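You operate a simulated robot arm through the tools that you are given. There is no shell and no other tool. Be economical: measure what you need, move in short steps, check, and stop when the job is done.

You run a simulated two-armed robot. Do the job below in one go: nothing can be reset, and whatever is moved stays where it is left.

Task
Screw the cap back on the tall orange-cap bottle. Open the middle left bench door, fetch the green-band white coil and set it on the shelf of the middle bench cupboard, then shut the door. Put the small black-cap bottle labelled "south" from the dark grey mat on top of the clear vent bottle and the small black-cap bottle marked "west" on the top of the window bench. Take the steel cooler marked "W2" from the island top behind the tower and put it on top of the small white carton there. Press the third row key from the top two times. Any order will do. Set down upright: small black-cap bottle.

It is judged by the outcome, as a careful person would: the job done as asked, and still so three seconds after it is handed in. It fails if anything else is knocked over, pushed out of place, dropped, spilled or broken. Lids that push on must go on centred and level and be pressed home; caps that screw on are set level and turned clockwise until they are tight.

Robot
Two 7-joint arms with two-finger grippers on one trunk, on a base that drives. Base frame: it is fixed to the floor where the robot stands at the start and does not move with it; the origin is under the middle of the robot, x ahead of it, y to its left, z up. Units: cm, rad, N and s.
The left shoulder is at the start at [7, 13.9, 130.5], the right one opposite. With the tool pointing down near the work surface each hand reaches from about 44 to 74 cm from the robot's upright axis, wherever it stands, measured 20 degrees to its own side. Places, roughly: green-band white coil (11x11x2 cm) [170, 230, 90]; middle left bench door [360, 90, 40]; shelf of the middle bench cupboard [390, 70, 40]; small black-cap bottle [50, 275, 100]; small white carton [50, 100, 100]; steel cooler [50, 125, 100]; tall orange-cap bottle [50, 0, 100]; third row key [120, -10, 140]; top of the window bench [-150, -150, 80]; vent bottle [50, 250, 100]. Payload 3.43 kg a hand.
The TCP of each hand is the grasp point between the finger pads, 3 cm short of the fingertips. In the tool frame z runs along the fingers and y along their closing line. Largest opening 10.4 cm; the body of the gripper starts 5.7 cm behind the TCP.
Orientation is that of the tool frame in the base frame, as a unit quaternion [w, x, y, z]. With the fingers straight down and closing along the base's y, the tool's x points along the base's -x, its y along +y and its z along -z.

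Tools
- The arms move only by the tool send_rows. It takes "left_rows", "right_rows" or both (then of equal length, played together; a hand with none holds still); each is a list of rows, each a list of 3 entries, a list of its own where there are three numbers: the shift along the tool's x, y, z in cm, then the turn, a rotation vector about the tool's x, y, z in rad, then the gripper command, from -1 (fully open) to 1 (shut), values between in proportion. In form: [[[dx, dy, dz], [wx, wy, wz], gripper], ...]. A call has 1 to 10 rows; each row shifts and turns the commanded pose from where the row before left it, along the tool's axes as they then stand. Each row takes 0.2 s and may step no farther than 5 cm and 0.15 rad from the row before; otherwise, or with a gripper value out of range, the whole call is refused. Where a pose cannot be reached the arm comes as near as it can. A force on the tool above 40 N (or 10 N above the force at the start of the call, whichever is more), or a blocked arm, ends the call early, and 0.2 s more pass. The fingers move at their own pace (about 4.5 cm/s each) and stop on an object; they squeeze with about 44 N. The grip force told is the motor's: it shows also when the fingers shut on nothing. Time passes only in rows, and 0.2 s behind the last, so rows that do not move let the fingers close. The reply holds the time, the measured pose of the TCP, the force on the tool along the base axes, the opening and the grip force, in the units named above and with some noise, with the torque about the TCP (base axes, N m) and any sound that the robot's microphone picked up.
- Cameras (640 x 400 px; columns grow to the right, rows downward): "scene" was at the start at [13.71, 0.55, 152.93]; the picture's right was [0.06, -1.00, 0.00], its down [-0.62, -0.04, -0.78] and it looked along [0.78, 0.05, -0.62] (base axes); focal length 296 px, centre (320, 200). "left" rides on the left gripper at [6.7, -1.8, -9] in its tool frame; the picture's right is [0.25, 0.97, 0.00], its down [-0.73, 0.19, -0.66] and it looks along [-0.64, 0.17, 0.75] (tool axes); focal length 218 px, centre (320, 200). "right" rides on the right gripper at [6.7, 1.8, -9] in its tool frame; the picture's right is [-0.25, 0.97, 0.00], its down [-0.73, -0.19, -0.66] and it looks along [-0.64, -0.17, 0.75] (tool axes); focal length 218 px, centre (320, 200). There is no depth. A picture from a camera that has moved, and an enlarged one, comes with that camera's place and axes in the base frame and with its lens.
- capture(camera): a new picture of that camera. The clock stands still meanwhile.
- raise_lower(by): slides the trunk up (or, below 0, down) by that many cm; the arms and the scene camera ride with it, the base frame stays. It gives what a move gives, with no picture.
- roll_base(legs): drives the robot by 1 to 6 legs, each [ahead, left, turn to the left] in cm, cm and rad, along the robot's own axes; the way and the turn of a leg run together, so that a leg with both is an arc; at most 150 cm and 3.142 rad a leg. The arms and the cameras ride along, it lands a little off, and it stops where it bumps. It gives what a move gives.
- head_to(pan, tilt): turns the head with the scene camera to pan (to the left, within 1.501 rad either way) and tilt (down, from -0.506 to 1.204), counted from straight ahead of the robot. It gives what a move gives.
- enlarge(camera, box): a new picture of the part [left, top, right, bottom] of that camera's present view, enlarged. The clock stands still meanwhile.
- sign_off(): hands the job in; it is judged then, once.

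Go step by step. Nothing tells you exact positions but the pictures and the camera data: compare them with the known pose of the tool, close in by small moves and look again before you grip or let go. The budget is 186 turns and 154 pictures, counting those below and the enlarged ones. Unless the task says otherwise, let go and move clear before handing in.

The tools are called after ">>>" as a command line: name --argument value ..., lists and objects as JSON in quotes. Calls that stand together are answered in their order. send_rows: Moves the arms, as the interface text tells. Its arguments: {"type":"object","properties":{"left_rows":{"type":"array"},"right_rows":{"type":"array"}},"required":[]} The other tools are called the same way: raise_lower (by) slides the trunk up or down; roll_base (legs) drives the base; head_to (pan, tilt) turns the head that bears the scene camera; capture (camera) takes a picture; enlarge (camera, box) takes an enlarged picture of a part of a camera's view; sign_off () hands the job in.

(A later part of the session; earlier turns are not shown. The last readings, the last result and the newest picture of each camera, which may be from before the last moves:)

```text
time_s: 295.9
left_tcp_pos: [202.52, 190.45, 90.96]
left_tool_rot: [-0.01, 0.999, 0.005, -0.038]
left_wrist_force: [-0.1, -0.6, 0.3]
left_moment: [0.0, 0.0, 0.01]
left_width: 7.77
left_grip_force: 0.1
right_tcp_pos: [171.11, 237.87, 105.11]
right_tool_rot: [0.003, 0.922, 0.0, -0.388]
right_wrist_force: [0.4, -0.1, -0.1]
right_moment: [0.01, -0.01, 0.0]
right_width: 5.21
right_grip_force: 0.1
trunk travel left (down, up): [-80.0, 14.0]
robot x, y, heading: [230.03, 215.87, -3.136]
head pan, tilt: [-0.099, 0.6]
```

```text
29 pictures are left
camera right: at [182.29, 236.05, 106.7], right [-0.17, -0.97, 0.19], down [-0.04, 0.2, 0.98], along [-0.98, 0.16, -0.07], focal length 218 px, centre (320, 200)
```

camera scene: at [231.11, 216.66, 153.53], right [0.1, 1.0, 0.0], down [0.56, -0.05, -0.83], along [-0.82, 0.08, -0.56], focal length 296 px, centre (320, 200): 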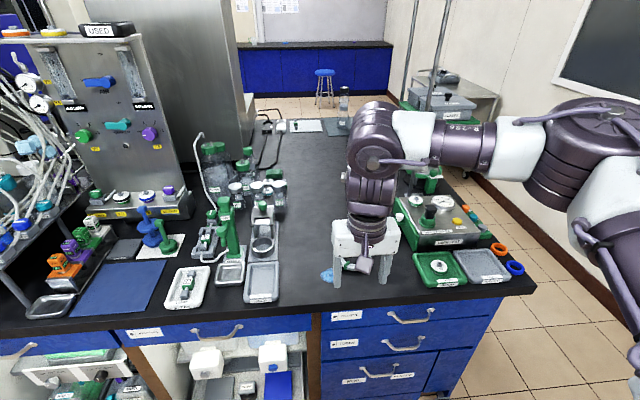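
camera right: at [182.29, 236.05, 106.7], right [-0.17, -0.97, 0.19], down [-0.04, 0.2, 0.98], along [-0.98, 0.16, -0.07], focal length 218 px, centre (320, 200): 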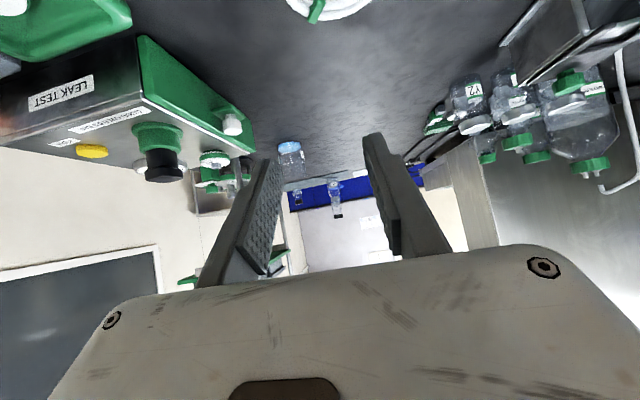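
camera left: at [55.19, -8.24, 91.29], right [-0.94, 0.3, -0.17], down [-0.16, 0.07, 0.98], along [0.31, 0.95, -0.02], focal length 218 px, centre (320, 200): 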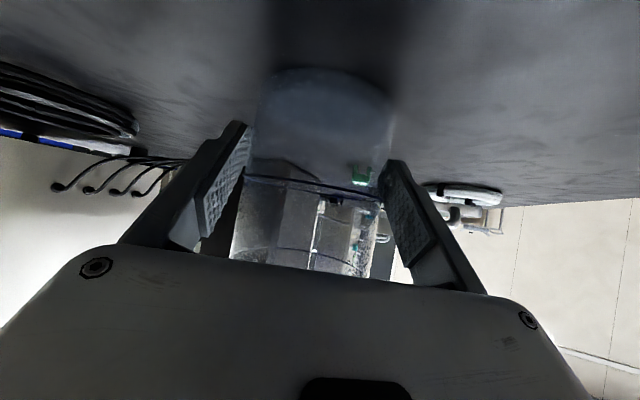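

Good orientation. I descend most of the way toward the ring's +y side and look.

>>> send_rows --right_rows '[[[2, 0.04, 2.6], [0, 0, 0], 0], [[2, 0.04, 2.6], [0, 0, 0], 0], [[2, 0.04, 2.6], [0, 0, 0], 0], [[2, 0.04, 2.6], [0, 0, 0], 0], [[0, 0, 0], [0, 0, 0], 0]]'

>>> capture --camera "right"

>>> enlarge --camera "scene" --box '[310, 200, 450, 330]'

```text
time_s: 297.1
left_tcp_pos: [202.56, 190.44, 91.07]
left_tool_rot: [-0.01, 0.999, 0.005, -0.037]
left_wrist_force: [0.6, 0.8, -0.1]
left_moment: [0.01, 0.03, -0.02]
left_width: 7.78
left_grip_force: 0.0
right_tcp_pos: [169.26, 237.5, 91.9]
right_tool_rot: [0.003, 0.922, 0.001, -0.387]
right_wrist_force: [-0.6, -0.2, -0.7]
right_moment: [0.03, 0.02, -0.01]
right_width: 5.21
right_grip_force: 0.0
trunk travel left (down, up): [-80.0, 14.0]
robot x, y, heading: [230.21, 216.04, -3.139]
head pan, tilt: [-0.099, 0.6]
```

```text
28 pictures are left
camera right: at [180.42, 235.77, 93.49], right [-0.17, -0.97, 0.19], down [-0.04, 0.2, 0.98], along [-0.98, 0.16, -0.07], focal length 218 px, centre (320, 200)
```

right: 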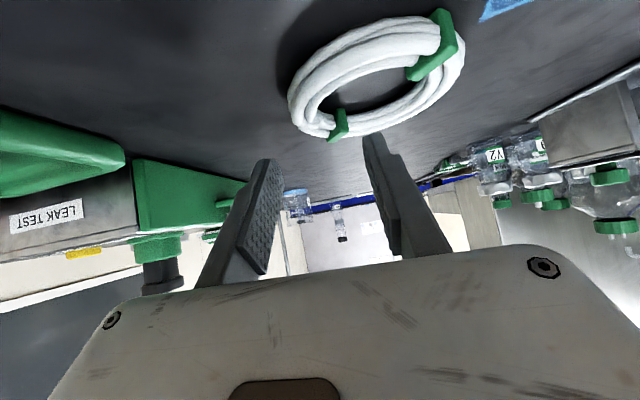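

```text
3.08 times, centred on (380, 265) of scene
camera zoom: at [216.32, 216.61, 153.54], right [0.1, 1.0, 0.0], down [0.56, -0.06, -0.83], along [-0.82, 0.08, -0.56], focal length 911 px, centre (135, 0)
```

zoom: 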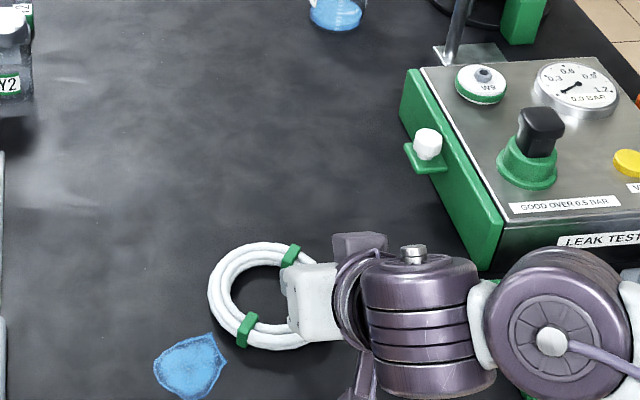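

The ring's side is lined up between the fingertips. I descend the last 3 cm and close.

>>> send_rows --right_rows '[[[0.9, -0.1, 1.28], [0, 0, 0], 0], [[0.9, -0.1, 1.28], [0, 0, 0], 0], [[0, 0, 0], [0, 0, 0], 0]]'

>>> send_rows --right_rows '[[[0, 0, 0], [0, 0, 0], 1], [[0, 0, 0], [0, 0, 0], 1], [[0, 0, 0], [0, 0, 0], 1], [[0, 0, 0], [0, 0, 0], 1]]'

>>> capture --camera "right"

```text
time_s: 297.9
left_tcp_pos: [202.54, 190.48, 90.93]
left_tool_rot: [-0.01, 0.999, 0.005, -0.038]
left_wrist_force: [-0.5, -0.6, 0.1]
left_moment: [0.04, -0.02, -0.02]
left_width: 7.79
left_grip_force: 0.1
right_tcp_pos: [168.72, 237.67, 89.08]
right_tool_rot: [0.003, 0.922, 0.001, -0.387]
right_wrist_force: [-0.2, -0.4, -0.1]
right_moment: [-0.02, 0.01, -0.02]
right_width: 5.21
right_grip_force: 0.0
trunk travel left (down, up): [-80.0, 14.0]
robot x, y, heading: [229.95, 215.92, -3.14]
head pan, tilt: [-0.099, 0.6]
```

```text
time_s: 298.9
left_tcp_pos: [202.64, 190.47, 91.05]
left_tool_rot: [-0.01, 0.999, 0.005, -0.037]
left_wrist_force: [0.4, 0.2, 0.5]
left_moment: [-0.01, 0.01, 0.02]
left_width: 7.81
left_grip_force: 0.0
right_tcp_pos: [168.54, 237.59, 89.14]
right_tool_rot: [0.004, 0.922, 0.0, -0.388]
right_wrist_force: [-3.4, 0.9, 3.8]
right_moment: [-0.26, 0.08, -0.3]
right_width: 1.82
right_grip_force: 43.9
trunk travel left (down, up): [-80.0, 14.0]
robot x, y, heading: [229.66, 215.89, -3.142]
head pan, tilt: [-0.099, 0.6]
```

```text
26 pictures are left
camera right: at [179.83, 235.81, 90.65], right [-0.17, -0.97, 0.19], down [-0.04, 0.2, 0.98], along [-0.98, 0.16, -0.07], focal length 218 px, centre (320, 200)
```

right: 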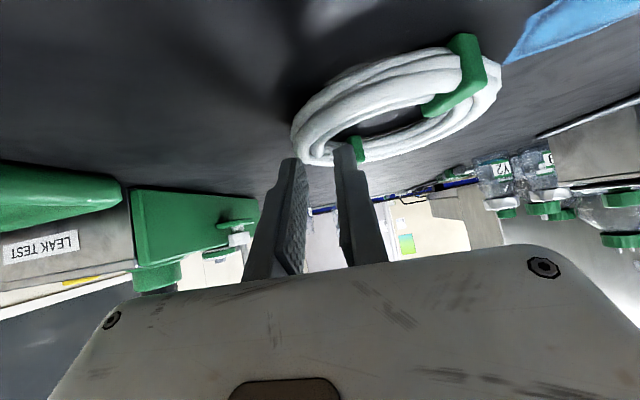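

Gripped, but only near the tips; I reopen, go 0.7 cm deeper, and close again, then lift gently.

>>> send_rows --right_rows '[[[0, 0, 0], [0, 0, 0], 0.2], [[0, 0, 0], [0, 0, 0], 0.2], [[0, 0, 0.7], [0, 0, 0], 0.2], [[0, 0, 0], [0, 0, 0], 1], [[0, 0, 0], [0, 0, 0], 1], [[0, 0, 0], [0, 0, 0], 1], [[-0.35, 0, -0.35], [0, 0, 0], 1], [[-0.7, 0, -0.7], [0, 0, 0], 1], [[-0.7, 0, -0.7], [0, 0, 0], 1], [[-0.7, 0, -0.7], [0, 0, 0], 1]]'

>>> send_rows --right_rows '[[[-1, 0, -1], [0, 0, 0], 1], [[-1.2, 0, -1.2], [0, 0, 0], 1], [[-1.4, 0, -1.4], [0, 0, 0], 1], [[-1.4, 0, -1.4], [0, 0, 0], 1], [[-1.4, 0, -1.4], [0, 0, 0], 1], [[-1.4, 0, -1.4], [0, 0, 0], 1], [[-1, 0, -1], [0, 0, 0], 1], [[0, 0, 0], [0, 0, 0], 1]]'

>>> capture --camera "right"

```text
time_s: 301.1
left_tcp_pos: [202.48, 190.57, 90.98]
left_tool_rot: [-0.011, 0.999, 0.005, -0.038]
left_wrist_force: [0.1, 0.5, 0.4]
left_moment: [0.02, -0.03, 0.0]
left_width: 7.8
left_grip_force: 0.0
right_tcp_pos: [168.25, 237.69, 91.78]
right_tool_rot: [0.004, 0.922, 0.001, -0.386]
right_wrist_force: [-0.1, -0.2, -0.9]
right_moment: [0.03, 0.0, -0.01]
right_width: 1.73
right_grip_force: 43.5
trunk travel left (down, up): [-80.0, 14.0]
robot x, y, heading: [229.95, 215.98, -3.141]
head pan, tilt: [-0.099, 0.6]
```

```text
time_s: 302.9
left_tcp_pos: [202.62, 190.57, 90.91]
left_tool_rot: [-0.01, 0.999, 0.004, -0.038]
left_wrist_force: [-0.1, 0.6, -0.1]
left_moment: [-0.02, 0.0, 0.01]
left_width: 7.81
left_grip_force: 0.1
right_tcp_pos: [168.52, 237.73, 104.41]
right_tool_rot: [0.002, 0.922, 0.0, -0.386]
right_wrist_force: [0.0, -0.1, -0.6]
right_moment: [0.05, -0.01, 0.04]
right_width: 1.66
right_grip_force: 43.6
trunk travel left (down, up): [-80.0, 14.0]
robot x, y, heading: [229.84, 215.82, -3.139]
head pan, tilt: [-0.099, 0.6]
```

```text
25 pictures are left
camera right: at [179.63, 235.83, 105.99], right [-0.17, -0.97, 0.19], down [-0.04, 0.2, 0.98], along [-0.98, 0.16, -0.08], focal length 218 px, centre (320, 200)
```

right: 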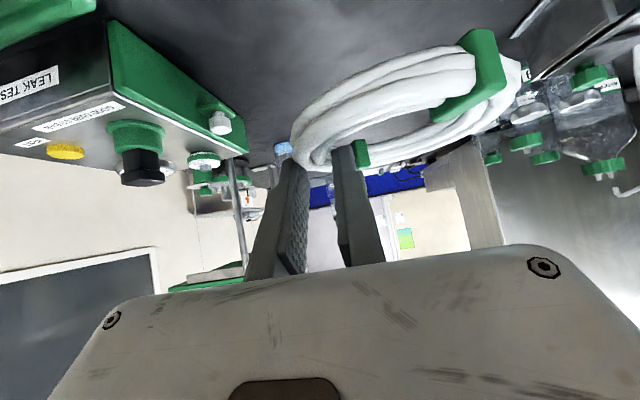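

The coil is held. I back into the aisle, turn round to face the far bench, and look at the cupboard.

>>> roll_base --legs '[[-38, 0, 0], [0, 0, 1.57], [0, 0, 1.57], [0, -105, 0]]'

>>> head_to --pan -0.15 --tilt 0.7

>>> capture --camera "scene"

```text
time_s: 317.7
left_tcp_pos: [294.25, 140.35, 90.85]
left_tool_rot: [0.038, -0.001, 0.999, -0.011]
left_wrist_force: [-0.5, -0.8, 0.2]
left_moment: [-0.03, 0.01, 0.01]
left_width: 7.81
left_grip_force: 0.1
right_tcp_pos: [328.0, 93.1, 104.42]
right_tool_rot: [0.387, 0.004, 0.922, 0.001]
right_wrist_force: [-0.7, 0.4, -0.7]
right_moment: [0.0, 0.04, 0.04]
right_width: 1.68
right_grip_force: 44.3
trunk travel left (down, up): [-80.0, 14.0]
robot x, y, heading: [266.33, 115.33, -0.009]
head pan, tilt: [-0.099, 0.6]
```

```text
time_s: 318.4
left_tcp_pos: [294.32, 140.44, 91.02]
left_tool_rot: [0.038, 0.0, 0.999, -0.012]
left_wrist_force: [-0.3, -0.1, 0.0]
left_moment: [0.03, -0.01, 0.02]
left_width: 7.8
left_grip_force: 0.0
right_tcp_pos: [327.93, 93.12, 104.4]
right_tool_rot: [0.387, 0.004, 0.922, 0.002]
right_wrist_force: [0.4, 0.0, -1.0]
right_moment: [-0.02, 0.04, 0.02]
right_width: 1.66
right_grip_force: 44.1
trunk travel left (down, up): [-80.0, 14.0]
robot x, y, heading: [266.73, 115.57, -0.008]
head pan, tilt: [-0.15, 0.7]
```

```text
24 pictures are left
camera scene: at [280.1, 113.98, 152.67], right [-0.16, -0.99, 0.0], down [-0.64, 0.1, -0.77], along [0.76, -0.12, -0.64], focal length 296 px, centre (320, 200)
```

scene: 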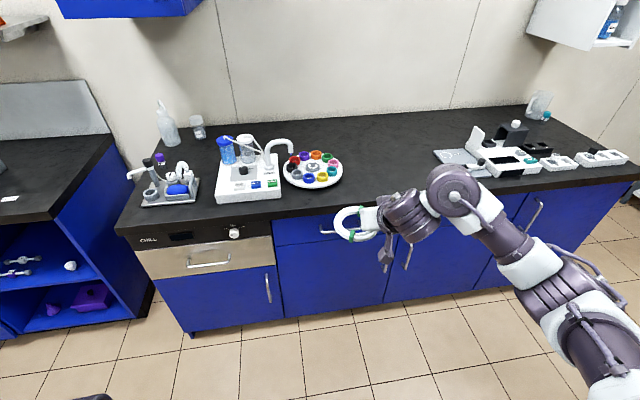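

>>> enlarge --camera "scene" --box '[260, 200, 460, 330]'

```text
3.08 times, centred on (360, 265) of scene
camera zoom: at [280.1, 113.98, 152.67], right [-0.16, -0.99, 0.0], down [-0.64, 0.1, -0.77], along [0.76, -0.12, -0.64], focal length 911 px, centre (197, 0)
```

zoom: 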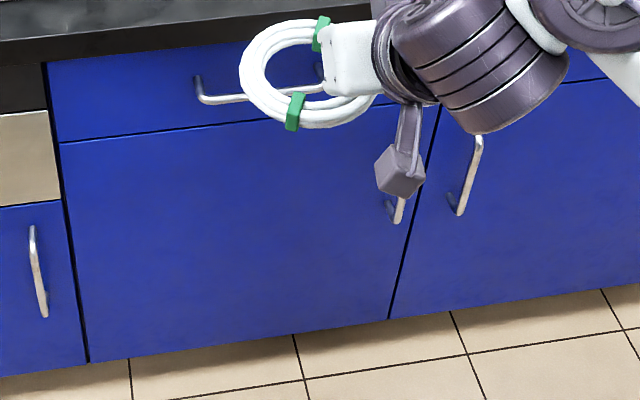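

The left door of the middle cupboard spans y≈68–120, hinged left, with a vertical handle at about [354.5, 73, 45–61]. I'll open it with the left hand: shift right, lower the trunk and tilt the left tool forward.

>>> roll_base --legs '[[0, -62, 0.008]]'

>>> raise_lower --by -48

>>> send_rows --left_rows '[[[-4.5, 0, -2], [0, 0, 0], -0.3], [[-4.5, 0, -2], [0, 0, 0], -0.3], [[-4.5, 0, -2], [0, 0, 0], -0.3], [[-4.5, 0, -2], [0, 0, 0], -0.3], [[-4.5, 0, -2], [0, 0, 0], -0.3], [[0, 0, 0], [0, 0, 0], -0.3]]'

>>> send_rows --left_rows '[[[0, 0, 0], [0, -0.15, 0], -0.3], [[0, 0, 0], [0, -0.15, 0], -0.3], [[0, 0, 0], [0, -0.15, 0], -0.3], [[0, 0, 0], [0, -0.15, 0], -0.3], [[0, 0, 0], [0, -0.15, 0], -0.3], [[0, 0, 0], [0, -0.15, 0], -0.3], [[0, 0, 0], [0, -0.15, 0], -0.3], [[0, 0, 0], [0, -0.15, 0], -0.3]]'

>>> capture --camera "left"

```text
time_s: 321.9
left_tcp_pos: [293.81, 77.54, 91.0]
left_tool_rot: [0.037, 0.003, 0.999, -0.01]
left_wrist_force: [0.2, -0.2, 0.6]
left_moment: [0.03, 0.0, 0.01]
left_width: 7.81
left_grip_force: 0.0
right_tcp_pos: [327.37, 29.95, 104.41]
right_tool_rot: [0.387, 0.005, 0.922, 0.0]
right_wrist_force: [0.2, -0.3, -0.8]
right_moment: [-0.03, 0.0, 0.02]
right_width: 1.68
right_grip_force: 44.4
trunk travel left (down, up): [-80.0, 14.0]
robot x, y, heading: [266.06, 52.8, -0.012]
head pan, tilt: [-0.15, 0.7]
```

```text
refused: -48 is not a number from -40 to 40
```

```text
time_s: 323.3
left_tcp_pos: [294.41, 76.64, 91.26]
left_tool_rot: [0.042, 0.003, 0.999, -0.009]
left_wrist_force: [-0.1, 0.2, 0.4]
left_moment: [0.02, -0.02, 0.01]
left_width: 6.76
left_grip_force: 0.0
left hand out of reach, approached as far as the arm can: row 1, 2, 3, 4, 5
right_tcp_pos: [327.3, 30.02, 104.35]
right_tool_rot: [0.387, 0.006, 0.922, 0.0]
right_wrist_force: [0.0, 0.0, -0.6]
right_moment: [0.0, -0.02, 0.0]
right_width: 1.66
right_grip_force: 45.0
trunk travel left (down, up): [-80.0, 14.0]
robot x, y, heading: [266.28, 52.35, -0.012]
head pan, tilt: [-0.15, 0.7]
```

```text
time_s: 325.1
left_tcp_pos: [294.69, 75.72, 91.2]
left_tool_rot: [0.056, 0.009, 0.998, -0.018]
left_wrist_force: [0.0, 0.1, -0.2]
left_moment: [0.0, 0.0, -0.03]
left_width: 6.75
left_grip_force: 0.0
left hand out of reach, approached as far as the arm can: row 1, 2, 3, 4, 5, 6, 7, 8
right_tcp_pos: [327.19, 29.92, 104.45]
right_tool_rot: [0.387, 0.006, 0.922, 0.001]
right_wrist_force: [-0.1, 0.2, -0.1]
right_moment: [0.0, 0.0, 0.0]
right_width: 1.65
right_grip_force: 44.4
trunk travel left (down, up): [-80.0, 14.0]
robot x, y, heading: [265.96, 52.46, -0.011]
head pan, tilt: [-0.15, 0.7]
```

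```text
22 pictures are left
camera left: at [286.97, 74.36, 99.37], right [-0.23, 0.97, -0.06], down [0.66, 0.2, 0.73], along [0.72, 0.13, -0.68], focal length 218 px, centre (320, 200)
```

left: 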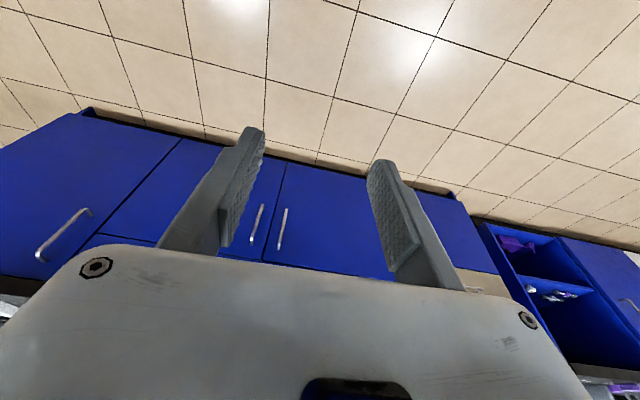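

The left arm is folded too close to move outward; I try lifting it first, then forward.

>>> send_rows --left_rows '[[[0, 1, -3], [0, 0, 0], -0.3], [[0, 1, -3], [0, 0, 0], -0.3], [[0, 1, -3], [0, 0, 0], -0.3], [[0, 1, -3], [0, 0, 0], -0.3], [[0, 1, -3], [0, 0, 0], -0.3], [[-2, 0, -3], [0, 0, 0], -0.3], [[-2, 0, -3], [0, 0, 0], -0.3], [[-2, 0, -3], [0, 0, 0], -0.3]]'

>>> send_rows --left_rows '[[[-3, 0, -2], [0, 0, 0], -0.3], [[-3, 0, -2], [0, 0, 0], -0.3], [[-3, 0, -2], [0, 0, 0], -0.3], [[-3, 0, 0], [0, 0, 0], -0.3], [[-3, 0, 0], [0, 0, 0], -0.3]]'

```text
time_s: 326.9
left_tcp_pos: [295.29, 76.49, 91.64]
left_tool_rot: [0.056, 0.01, 0.998, -0.018]
left_wrist_force: [-0.2, 0.5, 0.2]
left_moment: [0.0, 0.0, 0.03]
left_width: 6.77
left_grip_force: 0.1
left hand out of reach, approached as far as the arm can: row 1, 2, 3, 4, 5, 6, 7, 8
right_tcp_pos: [327.19, 29.88, 104.44]
right_tool_rot: [0.387, 0.005, 0.922, 0.001]
right_wrist_force: [-0.2, 0.7, -0.4]
right_moment: [-0.04, 0.03, -0.06]
right_width: 1.66
right_grip_force: 44.6
trunk travel left (down, up): [-80.0, 14.0]
robot x, y, heading: [266.0, 52.63, -0.013]
head pan, tilt: [-0.15, 0.7]
```

```text
time_s: 328.1
left_tcp_pos: [297.01, 75.66, 90.07]
left_tool_rot: [0.062, 0.01, 0.998, -0.017]
left_wrist_force: [0.3, 0.0, 0.1]
left_moment: [0.0, 0.01, -0.02]
left_width: 6.76
left_grip_force: 0.1
left hand out of reach, approached as far as the arm can: row 1, 2, 3, 4, 5
right_tcp_pos: [327.27, 30.06, 104.36]
right_tool_rot: [0.388, 0.006, 0.922, 0.0]
right_wrist_force: [-0.1, -0.1, -0.4]
right_moment: [-0.03, 0.03, 0.0]
right_width: 1.67
right_grip_force: 43.5
trunk travel left (down, up): [-80.0, 14.0]
robot x, y, heading: [266.16, 52.75, -0.012]
head pan, tilt: [-0.15, 0.7]
```

>>> send_rows --left_rows '[[[0, 0, 0], [0, 0, 0.15], -0.3], [[0, 0, 0], [0, 0, 0.15], -0.3], [[0, 0, 0], [0, 0, 0.15], -0.3], [[-3, 0, 0], [0, 0, 0.1], -0.3], [[-3, 0, 0], [0, 0, 0], -0.3]]'

>>> send_rows --left_rows '[[[0, 0, 3], [0, 0, 0], -0.3], [[0, 0, 3], [0, 0, 0], -0.3], [[0, 3, 3], [0, 0, 0], -0.3], [[0, 3, 3], [0, 0, 0], -0.3], [[-3, 0, 0], [0, 0, 0], -0.3], [[-3, 0, 0], [0, 0, 0], -0.3]]'

```text
time_s: 329.3
left_tcp_pos: [299.2, 72.48, 87.94]
left_tool_rot: [0.064, 0.28, 0.958, -0.001]
left_wrist_force: [0.3, 0.1, -0.9]
left_moment: [0.0, -0.01, -0.01]
left_width: 6.78
left_grip_force: 0.0
left hand out of reach, approached as far as the arm can: row 4, 5
right_tcp_pos: [327.24, 29.86, 104.34]
right_tool_rot: [0.387, 0.005, 0.922, 0.001]
right_wrist_force: [-0.3, -0.4, -0.3]
right_moment: [-0.02, 0.02, 0.03]
right_width: 1.66
right_grip_force: 43.7
trunk travel left (down, up): [-80.0, 14.0]
robot x, y, heading: [266.06, 52.44, -0.012]
head pan, tilt: [-0.15, 0.7]
```

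```text
time_s: 330.7
left_tcp_pos: [308.73, 73.73, 76.79]
left_tool_rot: [0.058, 0.279, 0.958, -0.002]
left_wrist_force: [-0.1, 0.6, 0.0]
left_moment: [0.06, 0.02, -0.02]
left_width: 6.75
left_grip_force: 0.1
right_tcp_pos: [327.24, 29.97, 104.35]
right_tool_rot: [0.386, 0.005, 0.923, 0.0]
right_wrist_force: [0.7, -0.2, -0.1]
right_moment: [0.04, 0.02, 0.01]
right_width: 1.68
right_grip_force: 44.6
trunk travel left (down, up): [-80.0, 14.0]
robot x, y, heading: [265.69, 52.63, -0.012]
head pan, tilt: [-0.15, 0.7]
```

Lower down it moves freely. I extend it forward there, undo the yaw and start tilting.

>>> send_rows --left_rows '[[[-3, 1.8, 0], [0, 0, -0.14], -0.3], [[-3, 1.4, 0], [0, 0, -0.14], -0.3], [[-3, 0.9, 0], [0, 0, -0.14], -0.3], [[-3, 0.3, 0], [0, 0, -0.14], -0.3], [[-1, 0, 0], [0, -0.1, 0], -0.3], [[-1, 0, 0], [0, -0.14, 0], -0.3], [[0, 0, 0], [0, -0.14, 0], -0.3], [[0, 0, 0], [0, -0.14, 0], -0.3]]'

>>> raise_lower --by -25

```text
time_s: 332.7
left_tcp_pos: [324.21, 78.58, 79.28]
left_tool_rot: [0.319, 0.0, 0.948, 0.018]
left_wrist_force: [0.7, -0.6, 0.0]
left_moment: [0.01, -0.01, 0.01]
left_width: 6.76
left_grip_force: 0.2
right_tcp_pos: [327.24, 29.81, 104.45]
right_tool_rot: [0.386, 0.006, 0.922, 0.001]
right_wrist_force: [-0.2, 0.3, -1.2]
right_moment: [-0.04, 0.03, 0.05]
right_width: 1.65
right_grip_force: 43.7
trunk travel left (down, up): [-80.0, 14.0]
robot x, y, heading: [266.1, 52.52, -0.013]
head pan, tilt: [-0.15, 0.7]
stopped in row 8 (left hand): the arm was blocked; the commanded pose is now the measured one
```

```text
time_s: 335.3
left_tcp_pos: [324.31, 78.52, 54.35]
left_tool_rot: [0.319, 0.001, 0.948, 0.017]
left_wrist_force: [0.2, -0.6, 1.1]
left_moment: [0.01, 0.01, -0.04]
left_width: 6.76
left_grip_force: 0.0
right_tcp_pos: [327.36, 30.05, 79.43]
right_tool_rot: [0.387, 0.006, 0.922, 0.001]
right_wrist_force: [0.6, 0.0, -1.0]
right_moment: [-0.01, -0.01, 0.0]
right_width: 1.64
right_grip_force: 44.0
trunk travel left (down, up): [-55.0, 39.0]
robot x, y, heading: [266.27, 52.61, -0.009]
head pan, tilt: [-0.15, 0.7]
```

Now the left hand is at handle height. I lower the trunk a bit more while reaching forward, then check with the left camera.

>>> raise_lower --by -18

>>> send_rows --left_rows '[[[-4.3, 0, -2.4], [0, 0, 0], -0.3], [[-4.3, 0, -2.4], [0, 0, 0], -0.3], [[-4.3, 0, -2.4], [0, 0, 0], -0.3], [[-4.3, 0, -2.4], [0, 0, 0], -0.3], [[0, 0, 0], [0, 0, 0], -0.3]]'

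>>> capture --camera "left"

```text
time_s: 337.3
left_tcp_pos: [324.25, 78.48, 36.39]
left_tool_rot: [0.318, 0.001, 0.948, 0.017]
left_wrist_force: [0.5, 0.2, 1.0]
left_moment: [0.02, -0.02, 0.0]
left_width: 6.74
left_grip_force: 0.1
right_tcp_pos: [327.17, 29.99, 61.47]
right_tool_rot: [0.388, 0.006, 0.922, 0.002]
right_wrist_force: [0.6, -0.1, -1.1]
right_moment: [-0.01, 0.02, -0.01]
right_width: 1.66
right_grip_force: 43.9
trunk travel left (down, up): [-37.0, 57.0]
robot x, y, heading: [265.76, 52.37, -0.017]
head pan, tilt: [-0.15, 0.7]
```

```text
time_s: 338.5
left_tcp_pos: [332.65, 78.19, 54.26]
left_tool_rot: [0.319, 0.0, 0.948, 0.016]
left_wrist_force: [-0.8, -0.8, -0.3]
left_moment: [0.01, -0.02, 0.01]
left_width: 6.73
left_grip_force: 0.0
right_tcp_pos: [327.13, 29.9, 61.41]
right_tool_rot: [0.388, 0.006, 0.922, 0.001]
right_wrist_force: [-0.4, 0.7, 0.0]
right_moment: [0.0, -0.02, 0.01]
right_width: 1.65
right_grip_force: 43.9
trunk travel left (down, up): [-37.0, 57.0]
robot x, y, heading: [266.59, 52.56, -0.011]
head pan, tilt: [-0.15, 0.7]
```

```text
21 pictures are left
camera left: at [321.96, 76.25, 57.27], right [-0.21, 0.97, -0.12], down [0.18, 0.16, 0.97], along [0.96, 0.18, -0.21], focal length 218 px, centre (320, 200)
```

left: 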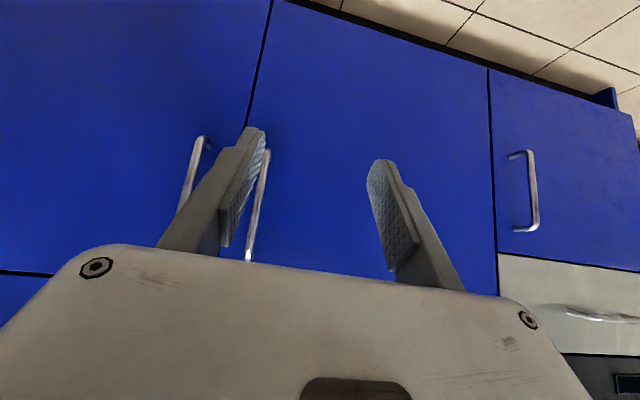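

The handle measures y≈73.1, z 44–60. I line up in y, drive 13 cm ahead, then reach so the fingers straddle the bar.

>>> send_rows --left_rows '[[[0, -2.6, 0], [0, 0, 0], -0.3], [[0, -2.5, 0], [0, 0, 0], -0.3], [[0, 0, 0], [0, 0, 0], -0.3]]'

>>> roll_base --legs '[[13, 0, 0.01]]'

>>> capture --camera "left"

```text
time_s: 339.3
left_tcp_pos: [332.41, 72.91, 54.18]
left_tool_rot: [0.318, -0.001, 0.948, 0.016]
left_wrist_force: [0.3, -0.2, 0.0]
left_moment: [-0.01, 0.0, 0.0]
left_width: 6.72
left_grip_force: 0.1
right_tcp_pos: [327.15, 29.98, 61.34]
right_tool_rot: [0.388, 0.005, 0.921, 0.001]
right_wrist_force: [-0.2, -0.8, -0.2]
right_moment: [-0.03, 0.03, 0.01]
right_width: 1.64
right_grip_force: 43.9
trunk travel left (down, up): [-37.0, 57.0]
robot x, y, heading: [265.99, 52.43, -0.014]
head pan, tilt: [-0.15, 0.7]
```

```text
time_s: 340.6
left_tcp_pos: [345.08, 73.68, 54.12]
left_tool_rot: [0.319, -0.007, 0.948, 0.018]
left_wrist_force: [-0.4, -0.2, -1.2]
left_moment: [-0.02, -0.02, 0.01]
left_width: 6.75
left_grip_force: 0.2
right_tcp_pos: [340.54, 30.72, 61.35]
right_tool_rot: [0.386, -0.001, 0.922, 0.003]
right_wrist_force: [0.8, -0.7, -0.2]
right_moment: [-0.01, -0.01, 0.04]
right_width: 1.66
right_grip_force: 43.8
trunk travel left (down, up): [-37.0, 57.0]
robot x, y, heading: [278.59, 52.62, 0.004]
head pan, tilt: [-0.15, 0.7]
```

```text
20 pictures are left
camera left: at [334.41, 71.68, 57.16], right [-0.22, 0.97, -0.12], down [0.18, 0.16, 0.97], along [0.96, 0.2, -0.21], focal length 218 px, centre (320, 200)
```

left: 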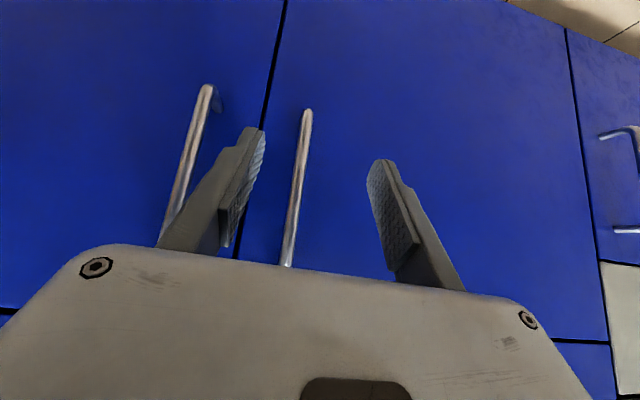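

The bar is between the fingers. I advance 8 cm and close on it.

>>> send_rows --left_rows '[[[-3.15, -0.1, 2.39], [0, 0, 0], -0.3], [[-3.15, -0.1, 2.39], [0, 0, 0], -0.3], [[0, 0, 0], [0, 0, 0], 1], [[0, 0, 0], [0, 0, 0], 1], [[0, 0, 0], [0, 0, 0], 1], [[0, 0, 0], [0, 0, 0], 1], [[0, 0, 0], [0, 0, 0], 1]]'

```text
time_s: 342.2
left_tcp_pos: [352.88, 73.46, 54.26]
left_tool_rot: [0.316, -0.003, 0.948, 0.018]
left_wrist_force: [-2.6, -25.1, -8.3]
left_moment: [-1.32, -0.19, -0.27]
left_width: 1.22
left_grip_force: 45.1
right_tcp_pos: [340.45, 30.49, 61.41]
right_tool_rot: [0.386, 0.0, 0.922, 0.004]
right_wrist_force: [-0.2, 0.6, -0.7]
right_moment: [0.0, 0.0, -0.01]
right_width: 1.65
right_grip_force: 44.2
trunk travel left (down, up): [-37.0, 57.0]
robot x, y, heading: [278.51, 52.66, -0.005]
head pan, tilt: [-0.15, 0.7]
```

Gripped. I pull the door by backing the base along the start of the arc.

>>> roll_base --legs '[[-9, 1, 0], [-9, 3, 0]]'

>>> capture --camera "left"

```text
time_s: 344.1
left_tcp_pos: [334.84, 79.0, 54.36]
left_tool_rot: [0.318, -0.018, 0.948, 0.023]
left_wrist_force: [0.0, 2.1, -3.6]
left_moment: [-0.98, -0.5, 0.12]
left_width: 1.15
left_grip_force: 45.3
right_tcp_pos: [322.45, 34.91, 61.33]
right_tool_rot: [0.387, -0.002, 0.922, 0.004]
right_wrist_force: [0.3, -0.8, 0.3]
right_moment: [-0.02, -0.02, -0.01]
right_width: 1.69
right_grip_force: 43.9
trunk travel left (down, up): [-37.0, 57.0]
robot x, y, heading: [261.16, 56.54, 0.007]
head pan, tilt: [-0.15, 0.7]
stopped in leg 2: the force on the tool passed its limit at 44 N (the readings are from after the stop); the commanded pose is now the measured one
```

```text
19 pictures are left
camera left: at [324.16, 76.67, 57.3], right [-0.25, 0.96, -0.12], down [0.18, 0.17, 0.97], along [0.95, 0.22, -0.21], focal length 218 px, centre (320, 200)
```

left: 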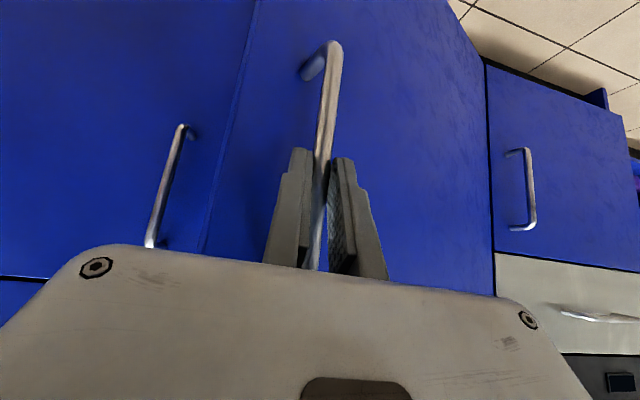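

The door is about 23° open. I continue along the arc in small chords.

>>> roll_base --legs '[[-4.5, 2.2, 0], [-4.3, 2.7, 0], [-4, 3.1, 0], [-3.6, 3.5, 0]]'

>>> roll_base --legs '[[-3.2, 3.8, 0], [-2.8, 4.1, 0]]'

>>> head_to --pan 0.15 --tilt 0.6

>>> capture --camera "scene"

```text
time_s: 345.5
left_tcp_pos: [328.71, 83.07, 54.26]
left_tool_rot: [0.319, -0.023, 0.947, 0.023]
left_wrist_force: [1.4, 2.5, -10.5]
left_moment: [-0.77, -0.41, 0.22]
left_width: 1.13
left_grip_force: 44.8
right_tcp_pos: [316.3, 38.21, 61.3]
right_tool_rot: [0.387, -0.002, 0.922, 0.003]
right_wrist_force: [-0.8, 0.4, -0.8]
right_moment: [-0.01, 0.0, 0.02]
right_width: 1.68
right_grip_force: 44.3
trunk travel left (down, up): [-37.0, 57.0]
robot x, y, heading: [254.74, 60.02, 0.007]
head pan, tilt: [-0.15, 0.7]
stopped in leg 2: the force on the tool passed its limit at 42 N (the readings are from after the stop); the commanded pose is now the measured one
```

```text
time_s: 346.7
left_tcp_pos: [325.12, 86.19, 54.28]
left_tool_rot: [0.319, -0.016, 0.948, 0.02]
left_wrist_force: [-1.3, -1.1, -0.1]
left_moment: [-0.81, 0.02, 0.0]
left_width: 1.17
left_grip_force: 44.4
right_tcp_pos: [312.76, 42.21, 61.39]
right_tool_rot: [0.387, 0.0, 0.922, 0.003]
right_wrist_force: [0.6, 0.0, 0.1]
right_moment: [-0.03, 0.02, 0.0]
right_width: 1.67
right_grip_force: 44.0
trunk travel left (down, up): [-37.0, 57.0]
robot x, y, heading: [251.48, 64.18, 0.005]
head pan, tilt: [-0.15, 0.7]
stopped in leg 2: the force on the tool passed its limit at 42 N (the readings are from after the stop); the commanded pose is now the measured one
```

```text
time_s: 347.5
left_tcp_pos: [325.17, 86.3, 54.33]
left_tool_rot: [0.318, -0.016, 0.948, 0.021]
left_wrist_force: [-2.2, -2.3, -1.8]
left_moment: [-0.86, 0.12, -0.03]
left_width: 1.19
left_grip_force: 45.6
right_tcp_pos: [312.85, 42.09, 61.46]
right_tool_rot: [0.386, -0.001, 0.922, 0.003]
right_wrist_force: [-0.2, -1.4, -0.5]
right_moment: [0.03, 0.05, 0.03]
right_width: 1.66
right_grip_force: 43.7
trunk travel left (down, up): [-37.0, 57.0]
robot x, y, heading: [251.17, 63.94, 0.003]
head pan, tilt: [0.15, 0.6]
```

```text
18 pictures are left
camera scene: at [265.02, 65.27, 110.53], right [0.15, -0.99, 0.0], down [-0.56, -0.09, -0.82], along [0.82, 0.13, -0.57], focal length 296 px, centre (320, 200)
```

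scene: 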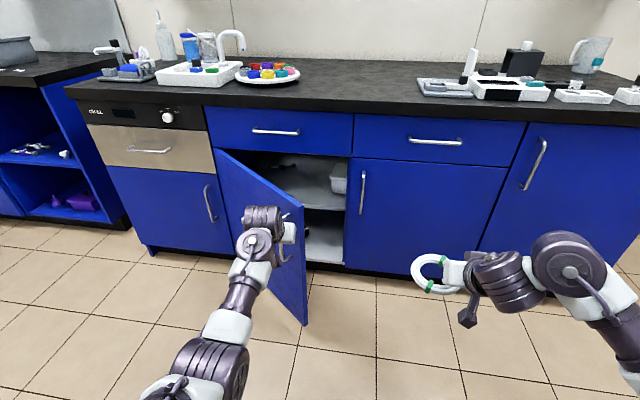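

The shelf (top z≈39.5) with a white box at its right is visible. I let go of the handle, back off, and pass the left hand to the inside of the door to push it wider.

>>> send_rows --left_rows '[[[0, 0, 0], [0, 0, 0], -0.3], [[0, 0, 0], [0, 0, 0], -0.3], [[0, 0, 0], [0, 0, 0], -0.3], [[3.2, 0, -2.42], [0, 0, 0], -0.3], [[3.2, 0, -2.42], [0, 0, 0], -0.3], [[0, -4, 0], [0, 0, 0], 1], [[0, -4, 0], [0, 0, 0], 1], [[0, -4, 0], [0, 0, 0], 1], [[0, -4, 0], [0, 0, 0], 1], [[0, 0, 0], [0, 0, 0], 1]]'

>>> roll_base --legs '[[24, 0, 0]]'

>>> capture --camera "scene"

```text
time_s: 349.7
left_tcp_pos: [317.82, 69.99, 53.83]
left_tool_rot: [0.318, -0.016, 0.948, 0.02]
left_wrist_force: [0.4, -0.3, -1.0]
left_moment: [0.02, -0.01, -0.01]
left_width: 0.02
left_grip_force: 34.7
right_tcp_pos: [312.82, 42.2, 61.3]
right_tool_rot: [0.387, -0.001, 0.922, 0.003]
right_wrist_force: [0.0, 0.5, -0.4]
right_moment: [-0.02, -0.01, 0.02]
right_width: 1.67
right_grip_force: 44.1
trunk travel left (down, up): [-37.0, 57.0]
robot x, y, heading: [250.98, 63.86, 0.005]
head pan, tilt: [0.15, 0.6]
```

```text
time_s: 351.5
left_tcp_pos: [341.28, 69.89, 53.69]
left_tool_rot: [0.319, -0.014, 0.948, 0.02]
left_wrist_force: [-1.0, 0.4, 0.0]
left_moment: [0.03, -0.03, -0.03]
left_width: 0.03
left_grip_force: 34.7
right_tcp_pos: [336.15, 42.03, 61.31]
right_tool_rot: [0.387, 0.001, 0.922, 0.002]
right_wrist_force: [-0.2, -0.3, -2.2]
right_moment: [-0.04, 0.01, 0.04]
right_width: 1.67
right_grip_force: 44.3
trunk travel left (down, up): [-37.0, 57.0]
robot x, y, heading: [274.48, 63.6, 0.005]
head pan, tilt: [0.15, 0.6]
```

```text
17 pictures are left
camera scene: at [288.49, 65.27, 110.52], right [0.15, -0.99, 0.0], down [-0.56, -0.08, -0.82], along [0.82, 0.12, -0.57], focal length 296 px, centre (320, 200)
```

scene: 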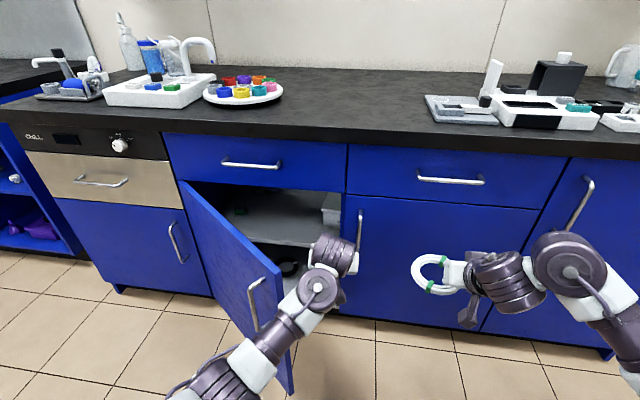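

I now sweep the arm to the left with the base to swing the door wider.

>>> roll_base --legs '[[0, 15, 0], [0, 14, 0]]'

>>> capture --camera "scene"

```text
time_s: 352.6
left_tcp_pos: [340.75, 76.0, 53.71]
left_tool_rot: [0.318, -0.002, 0.948, 0.013]
left_wrist_force: [0.2, 0.9, 0.3]
left_moment: [0.0, 0.03, 0.02]
left_width: 0.02
left_grip_force: 35.3
right_tcp_pos: [336.0, 49.76, 61.31]
right_tool_rot: [0.387, 0.003, 0.922, 0.003]
right_wrist_force: [0.8, 0.2, -0.3]
right_moment: [-0.02, -0.01, -0.01]
right_width: 1.67
right_grip_force: 43.9
trunk travel left (down, up): [-37.0, 57.0]
robot x, y, heading: [274.58, 71.7, -0.006]
head pan, tilt: [0.15, 0.6]
stopped in leg 1: the robot was blocked; the commanded pose is now the measured one
```

```text
16 pictures are left
camera scene: at [288.4, 73.18, 110.54], right [0.15, -0.99, 0.0], down [-0.56, -0.08, -0.83], along [0.82, 0.12, -0.56], focal length 296 px, centre (320, 200)
```

scene: 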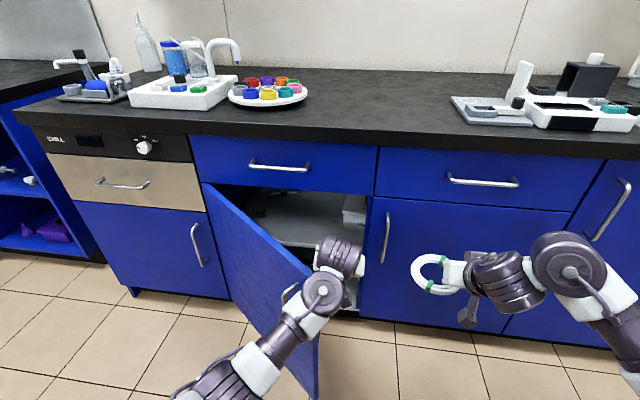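

The forearm lies outside the door there. I go back right so the arm comes round the door's free edge, then push it with the hand from the inside.

>>> roll_base --legs '[[0, -26, 0], [-12, 0, 0]]'

>>> send_rows --left_rows '[[[0, 4, 0], [0, 0, 0], 1], [[0, 4, 0], [0, 0, 0], 1], [[0, 4, 0], [0, 0, 0], 1], [[0, 4, 0], [0, 0, 0], 1], [[0, 4, 0], [0, 0, 0], 1], [[0, 4, 0], [0, 0, 0], 1], [[0, 4, 0], [0, 0, 0], 1], [[0, 4, 0], [0, 0, 0], 1]]'

>>> capture --camera "scene"

```text
time_s: 355.3
left_tcp_pos: [328.75, 49.86, 53.73]
left_tool_rot: [0.317, -0.001, 0.948, 0.013]
left_wrist_force: [-0.6, -0.1, 0.5]
left_moment: [-0.01, 0.02, -0.03]
left_width: 0.0
left_grip_force: 34.3
right_tcp_pos: [323.95, 23.63, 61.47]
right_tool_rot: [0.388, 0.005, 0.922, 0.002]
right_wrist_force: [0.1, 0.3, -0.3]
right_moment: [-0.02, -0.02, -0.02]
right_width: 1.66
right_grip_force: 44.4
trunk travel left (down, up): [-37.0, 57.0]
robot x, y, heading: [263.14, 46.22, -0.007]
head pan, tilt: [0.15, 0.6]
```

```text
time_s: 356.8
left_tcp_pos: [328.24, 74.94, 54.43]
left_tool_rot: [0.315, 0.007, 0.949, 0.01]
left_wrist_force: [-6.4, -8.1, 4.9]
left_moment: [0.76, -0.31, 0.46]
left_width: 0.02
left_grip_force: 34.4
right_tcp_pos: [323.98, 23.5, 61.33]
right_tool_rot: [0.387, 0.004, 0.922, 0.002]
right_wrist_force: [0.8, 0.8, -0.6]
right_moment: [-0.04, 0.04, -0.04]
right_width: 1.64
right_grip_force: 43.2
trunk travel left (down, up): [-37.0, 57.0]
robot x, y, heading: [262.7, 46.04, -0.006]
head pan, tilt: [0.15, 0.6]
stopped in row 7 (left hand): the force on the tool passed its limit at 64 N (the readings are from after the stop); the commanded pose is now the measured one
```

```text
15 pictures are left
camera scene: at [276.48, 47.16, 110.54], right [0.14, -0.99, 0.0], down [-0.56, -0.08, -0.82], along [0.82, 0.12, -0.57], focal length 296 px, centre (320, 200)
```

scene: 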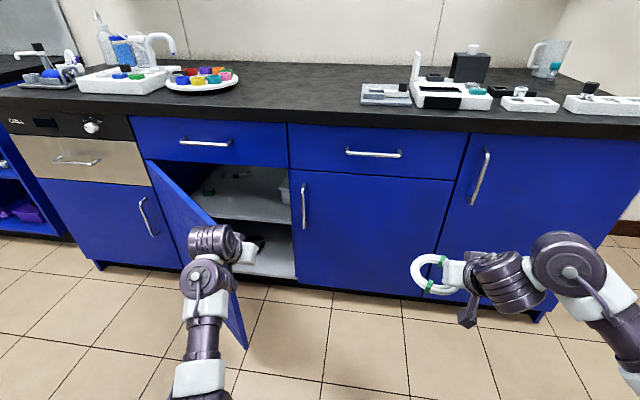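

Contact with the inside of the door. I push on more slowly.

>>> send_rows --left_rows '[[[0, 1.2, 0], [0, 0, 0], 1], [[0, 1.3, 0], [0, 0, 0], 1], [[0, 1.4, 0], [0, 0, 0], 1], [[0, 1.5, 0], [0, 0, 0], 1], [[0, 1.5, 0], [0, 0, 0], 1], [[0, 1.5, 0], [0, 0, 0], 1], [[0, 1.5, 0], [0, 0, 0], 1], [[0, 1.5, 0], [0, 0, 0], 1], [[0, 1.5, 0], [0, 0, 0], 1], [[0, 1.5, 0], [0, 0, 0], 1]]'

>>> send_rows --left_rows '[[[0, 1.5, 0], [0, 0, 0], 1], [[0, 1.5, 0], [0, 0, 0], 1], [[0, 1.5, 0], [0, 0, 0], 1], [[0, 1.5, 0], [0, 0, 0], 1], [[0, 1.5, 0], [0, 0, 0], 1], [[0, 1.5, 0], [0, 0, 0], 1], [[0, 1.5, 0], [0, 0, 0], 1], [[0, 1.5, 0], [0, 0, 0], 1], [[0, 1.5, 0], [0, 0, 0], 1], [[0, 1.5, 0], [0, 0, 0], 1]]'

>>> roll_base --legs '[[0, 8, 0]]'

>>> capture --camera "scene"

```text
time_s: 357.2
left_tcp_pos: [328.23, 74.91, 54.18]
left_tool_rot: [0.313, 0.014, 0.95, 0.007]
left_wrist_force: [-8.6, -11.3, 7.4]
left_moment: [1.12, -0.45, 0.67]
left_width: 0.01
left_grip_force: 34.6
right_tcp_pos: [323.89, 23.25, 61.54]
right_tool_rot: [0.388, 0.005, 0.922, 0.003]
right_wrist_force: [-0.7, -0.3, 0.5]
right_moment: [-0.04, -0.01, 0.0]
right_width: 1.67
right_grip_force: 43.9
trunk travel left (down, up): [-37.0, 57.0]
robot x, y, heading: [262.78, 46.01, -0.008]
head pan, tilt: [0.15, 0.6]
stopped in row 2 (left hand): the force on the tool passed its limit at 50 N (the readings are from after the stop); the commanded pose is now the measured one
```

```text
time_s: 357.6
left_tcp_pos: [328.26, 74.91, 54.15]
left_tool_rot: [0.309, 0.018, 0.951, 0.006]
left_wrist_force: [-9.7, -12.3, 6.9]
left_moment: [1.18, -0.51, 0.69]
left_width: 0.02
left_grip_force: 34.8
right_tcp_pos: [323.68, 23.32, 61.51]
right_tool_rot: [0.388, 0.007, 0.922, 0.003]
right_wrist_force: [0.3, -0.7, -0.3]
right_moment: [-0.03, 0.01, 0.02]
right_width: 1.65
right_grip_force: 44.3
trunk travel left (down, up): [-37.0, 57.0]
robot x, y, heading: [262.59, 45.8, -0.01]
head pan, tilt: [0.15, 0.6]
stopped in row 1 (left hand): the force on the tool passed its limit at 50 N (the readings are from after the stop); the commanded pose is now the measured one
```

```text
time_s: 358.3
left_tcp_pos: [328.17, 74.81, 54.04]
left_tool_rot: [0.308, 0.025, 0.951, 0.003]
left_wrist_force: [-7.9, -10.2, 7.6]
left_moment: [1.04, -0.38, 0.54]
left_width: 0.03
left_grip_force: 35.3
right_tcp_pos: [323.7, 23.83, 61.44]
right_tool_rot: [0.389, 0.008, 0.921, 0.002]
right_wrist_force: [-0.1, -0.2, -0.8]
right_moment: [-0.02, 0.01, 0.02]
right_width: 1.65
right_grip_force: 44.0
trunk travel left (down, up): [-37.0, 57.0]
robot x, y, heading: [262.67, 46.72, -0.016]
head pan, tilt: [0.15, 0.6]
stopped in leg 1: the force on the tool passed its limit at 64 N (the readings are from after the stop); the commanded pose is now the measured one
```

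```text
14 pictures are left
camera scene: at [276.2, 47.59, 110.55], right [0.14, -0.99, 0.0], down [-0.56, -0.08, -0.83], along [0.82, 0.11, -0.56], focal length 296 px, centre (320, 200)
```

scene: 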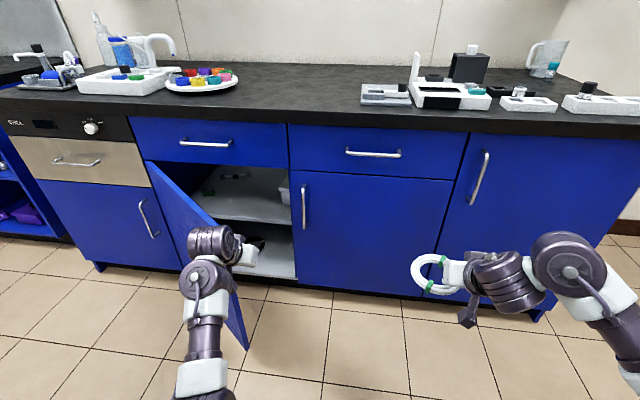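

The gripper is pressing on the very edge of the door. I back off, go 11 cm further in, and push on the inner face.

>>> send_rows --left_rows '[[[0, -3, 0], [0, 0, 0], 1], [[0, -3, 0], [0, 0, 0], 1], [[0, 0, 0], [0, 0, 0], 1]]'

>>> roll_base --legs '[[11, 0, 0.016]]'

>>> send_rows --left_rows '[[[0, 2.5, 0], [0, 0, 0], 1], [[0, 2.5, 0], [0, 0, 0], 1], [[0, 2, 0], [0, 0, 0], 1], [[0, 2, 0], [0, 0, 0], 1], [[0, 2, 0], [0, 0, 0], 1], [[0, 2, 0], [0, 0, 0], 1], [[0, 2, 0], [0, 0, 0], 1], [[0, 2, 0], [0, 0, 0], 1], [[0, 2, 0], [0, 0, 0], 1], [[0, 2, 0], [0, 0, 0], 1]]'

>>> send_rows --left_rows '[[[0, 2, 0], [0, 0, 0], 1], [[0, 2, 0], [0, 0, 0], 1], [[0, 2, 0], [0, 0, 0], 1], [[0, 2, 0], [0, 0, 0], 1], [[0, 2, 0], [0, 0, 0], 1]]'

```text
time_s: 359.1
left_tcp_pos: [327.92, 69.01, 53.78]
left_tool_rot: [0.307, 0.023, 0.951, 0.002]
left_wrist_force: [0.6, -0.3, -0.4]
left_moment: [-0.01, 0.0, 0.03]
left_width: 0.01
left_grip_force: 34.6
right_tcp_pos: [323.83, 23.93, 61.34]
right_tool_rot: [0.387, 0.008, 0.922, 0.001]
right_wrist_force: [0.7, -0.9, -0.9]
right_moment: [-0.05, 0.04, 0.01]
right_width: 1.67
right_grip_force: 43.7
trunk travel left (down, up): [-37.0, 57.0]
robot x, y, heading: [262.46, 46.84, -0.014]
head pan, tilt: [0.15, 0.6]
```

```text
time_s: 360.3
left_tcp_pos: [338.61, 69.9, 53.73]
left_tool_rot: [0.306, 0.016, 0.952, 0.004]
left_wrist_force: [0.3, 0.5, -1.1]
left_moment: [-0.01, -0.02, -0.02]
left_width: 0.01
left_grip_force: 34.7
right_tcp_pos: [335.18, 24.92, 61.4]
right_tool_rot: [0.387, 0.0, 0.922, 0.004]
right_wrist_force: [-0.3, 0.0, -1.7]
right_moment: [-0.02, 0.02, 0.01]
right_width: 1.68
right_grip_force: 43.7
trunk travel left (down, up): [-37.0, 57.0]
robot x, y, heading: [273.63, 46.58, 0.006]
head pan, tilt: [0.15, 0.6]
```

```text
time_s: 361.8
left_tcp_pos: [338.54, 81.29, 54.02]
left_tool_rot: [0.305, 0.029, 0.952, -0.001]
left_wrist_force: [-0.7, 0.3, 0.4]
left_moment: [-0.01, -0.01, -0.01]
left_width: 0.0
left_grip_force: 35.4
right_tcp_pos: [334.37, 23.91, 61.72]
right_tool_rot: [0.39, 0.005, 0.921, 0.005]
right_wrist_force: [0.0, 0.1, -0.9]
right_moment: [-0.04, 0.01, 0.01]
right_width: 1.67
right_grip_force: 43.9
trunk travel left (down, up): [-37.0, 57.0]
robot x, y, heading: [273.71, 46.24, -0.002]
head pan, tilt: [0.15, 0.6]
stopped in row 7 (left hand): the force on the tool passed its limit at 44 N (the readings are from after the stop); the commanded pose is now the measured one
```

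```text
time_s: 363.2
left_tcp_pos: [348.27, 70.98, 52.87]
left_tool_rot: [0.297, 0.128, 0.945, -0.055]
left_wrist_force: [-1.3, 0.3, -0.4]
left_moment: [-0.02, -0.03, -0.01]
left_width: 0.0
left_grip_force: 34.7
right_tcp_pos: [332.68, 10.48, 61.38]
right_tool_rot: [0.388, 0.078, 0.918, -0.022]
right_wrist_force: [0.3, 0.3, -1.4]
right_moment: [-0.06, -0.02, 0.03]
right_width: 1.67
right_grip_force: 43.9
trunk travel left (down, up): [-37.0, 57.0]
robot x, y, heading: [275.45, 42.15, -0.162]
head pan, tilt: [0.15, 0.6]
stopped in row 5 (left hand): the arm was blocked; the commanded pose is now the measured one
```

The forearm reacts on the door edge. Pulling by the handle works better, so I back off to re-grip it.

>>> roll_base --legs '[[-28, 0, 0.162]]'

>>> capture --camera "scene"

```text
time_s: 365.1
left_tcp_pos: [315.24, 85.77, 52.25]
left_tool_rot: [0.3, 0.044, 0.953, -0.033]
left_wrist_force: [0.9, -0.2, -0.5]
left_moment: [0.0, -0.03, 0.01]
left_width: 0.01
left_grip_force: 34.7
right_tcp_pos: [309.89, 22.76, 61.47]
right_tool_rot: [0.388, 0.002, 0.922, 0.003]
right_wrist_force: [-0.1, 0.6, -1.1]
right_moment: [0.0, 0.02, 0.03]
right_width: 1.63
right_grip_force: 44.0
trunk travel left (down, up): [-37.0, 57.0]
robot x, y, heading: [248.67, 44.5, 0.0]
head pan, tilt: [0.15, 0.6]
```

```text
13 pictures are left
camera scene: at [262.12, 45.88, 110.54], right [0.15, -0.99, 0.0], down [-0.56, -0.09, -0.83], along [0.82, 0.12, -0.56], focal length 296 px, centre (320, 200)
```

scene: 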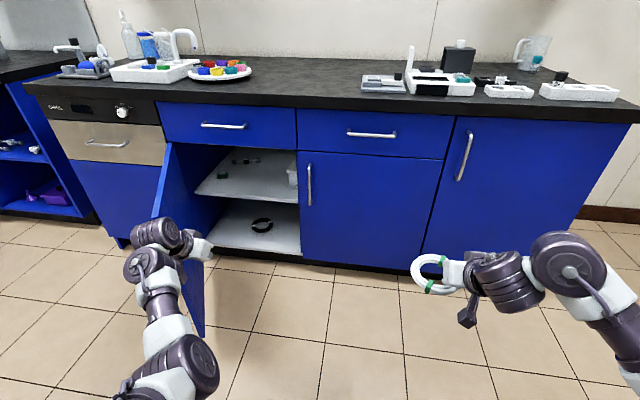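

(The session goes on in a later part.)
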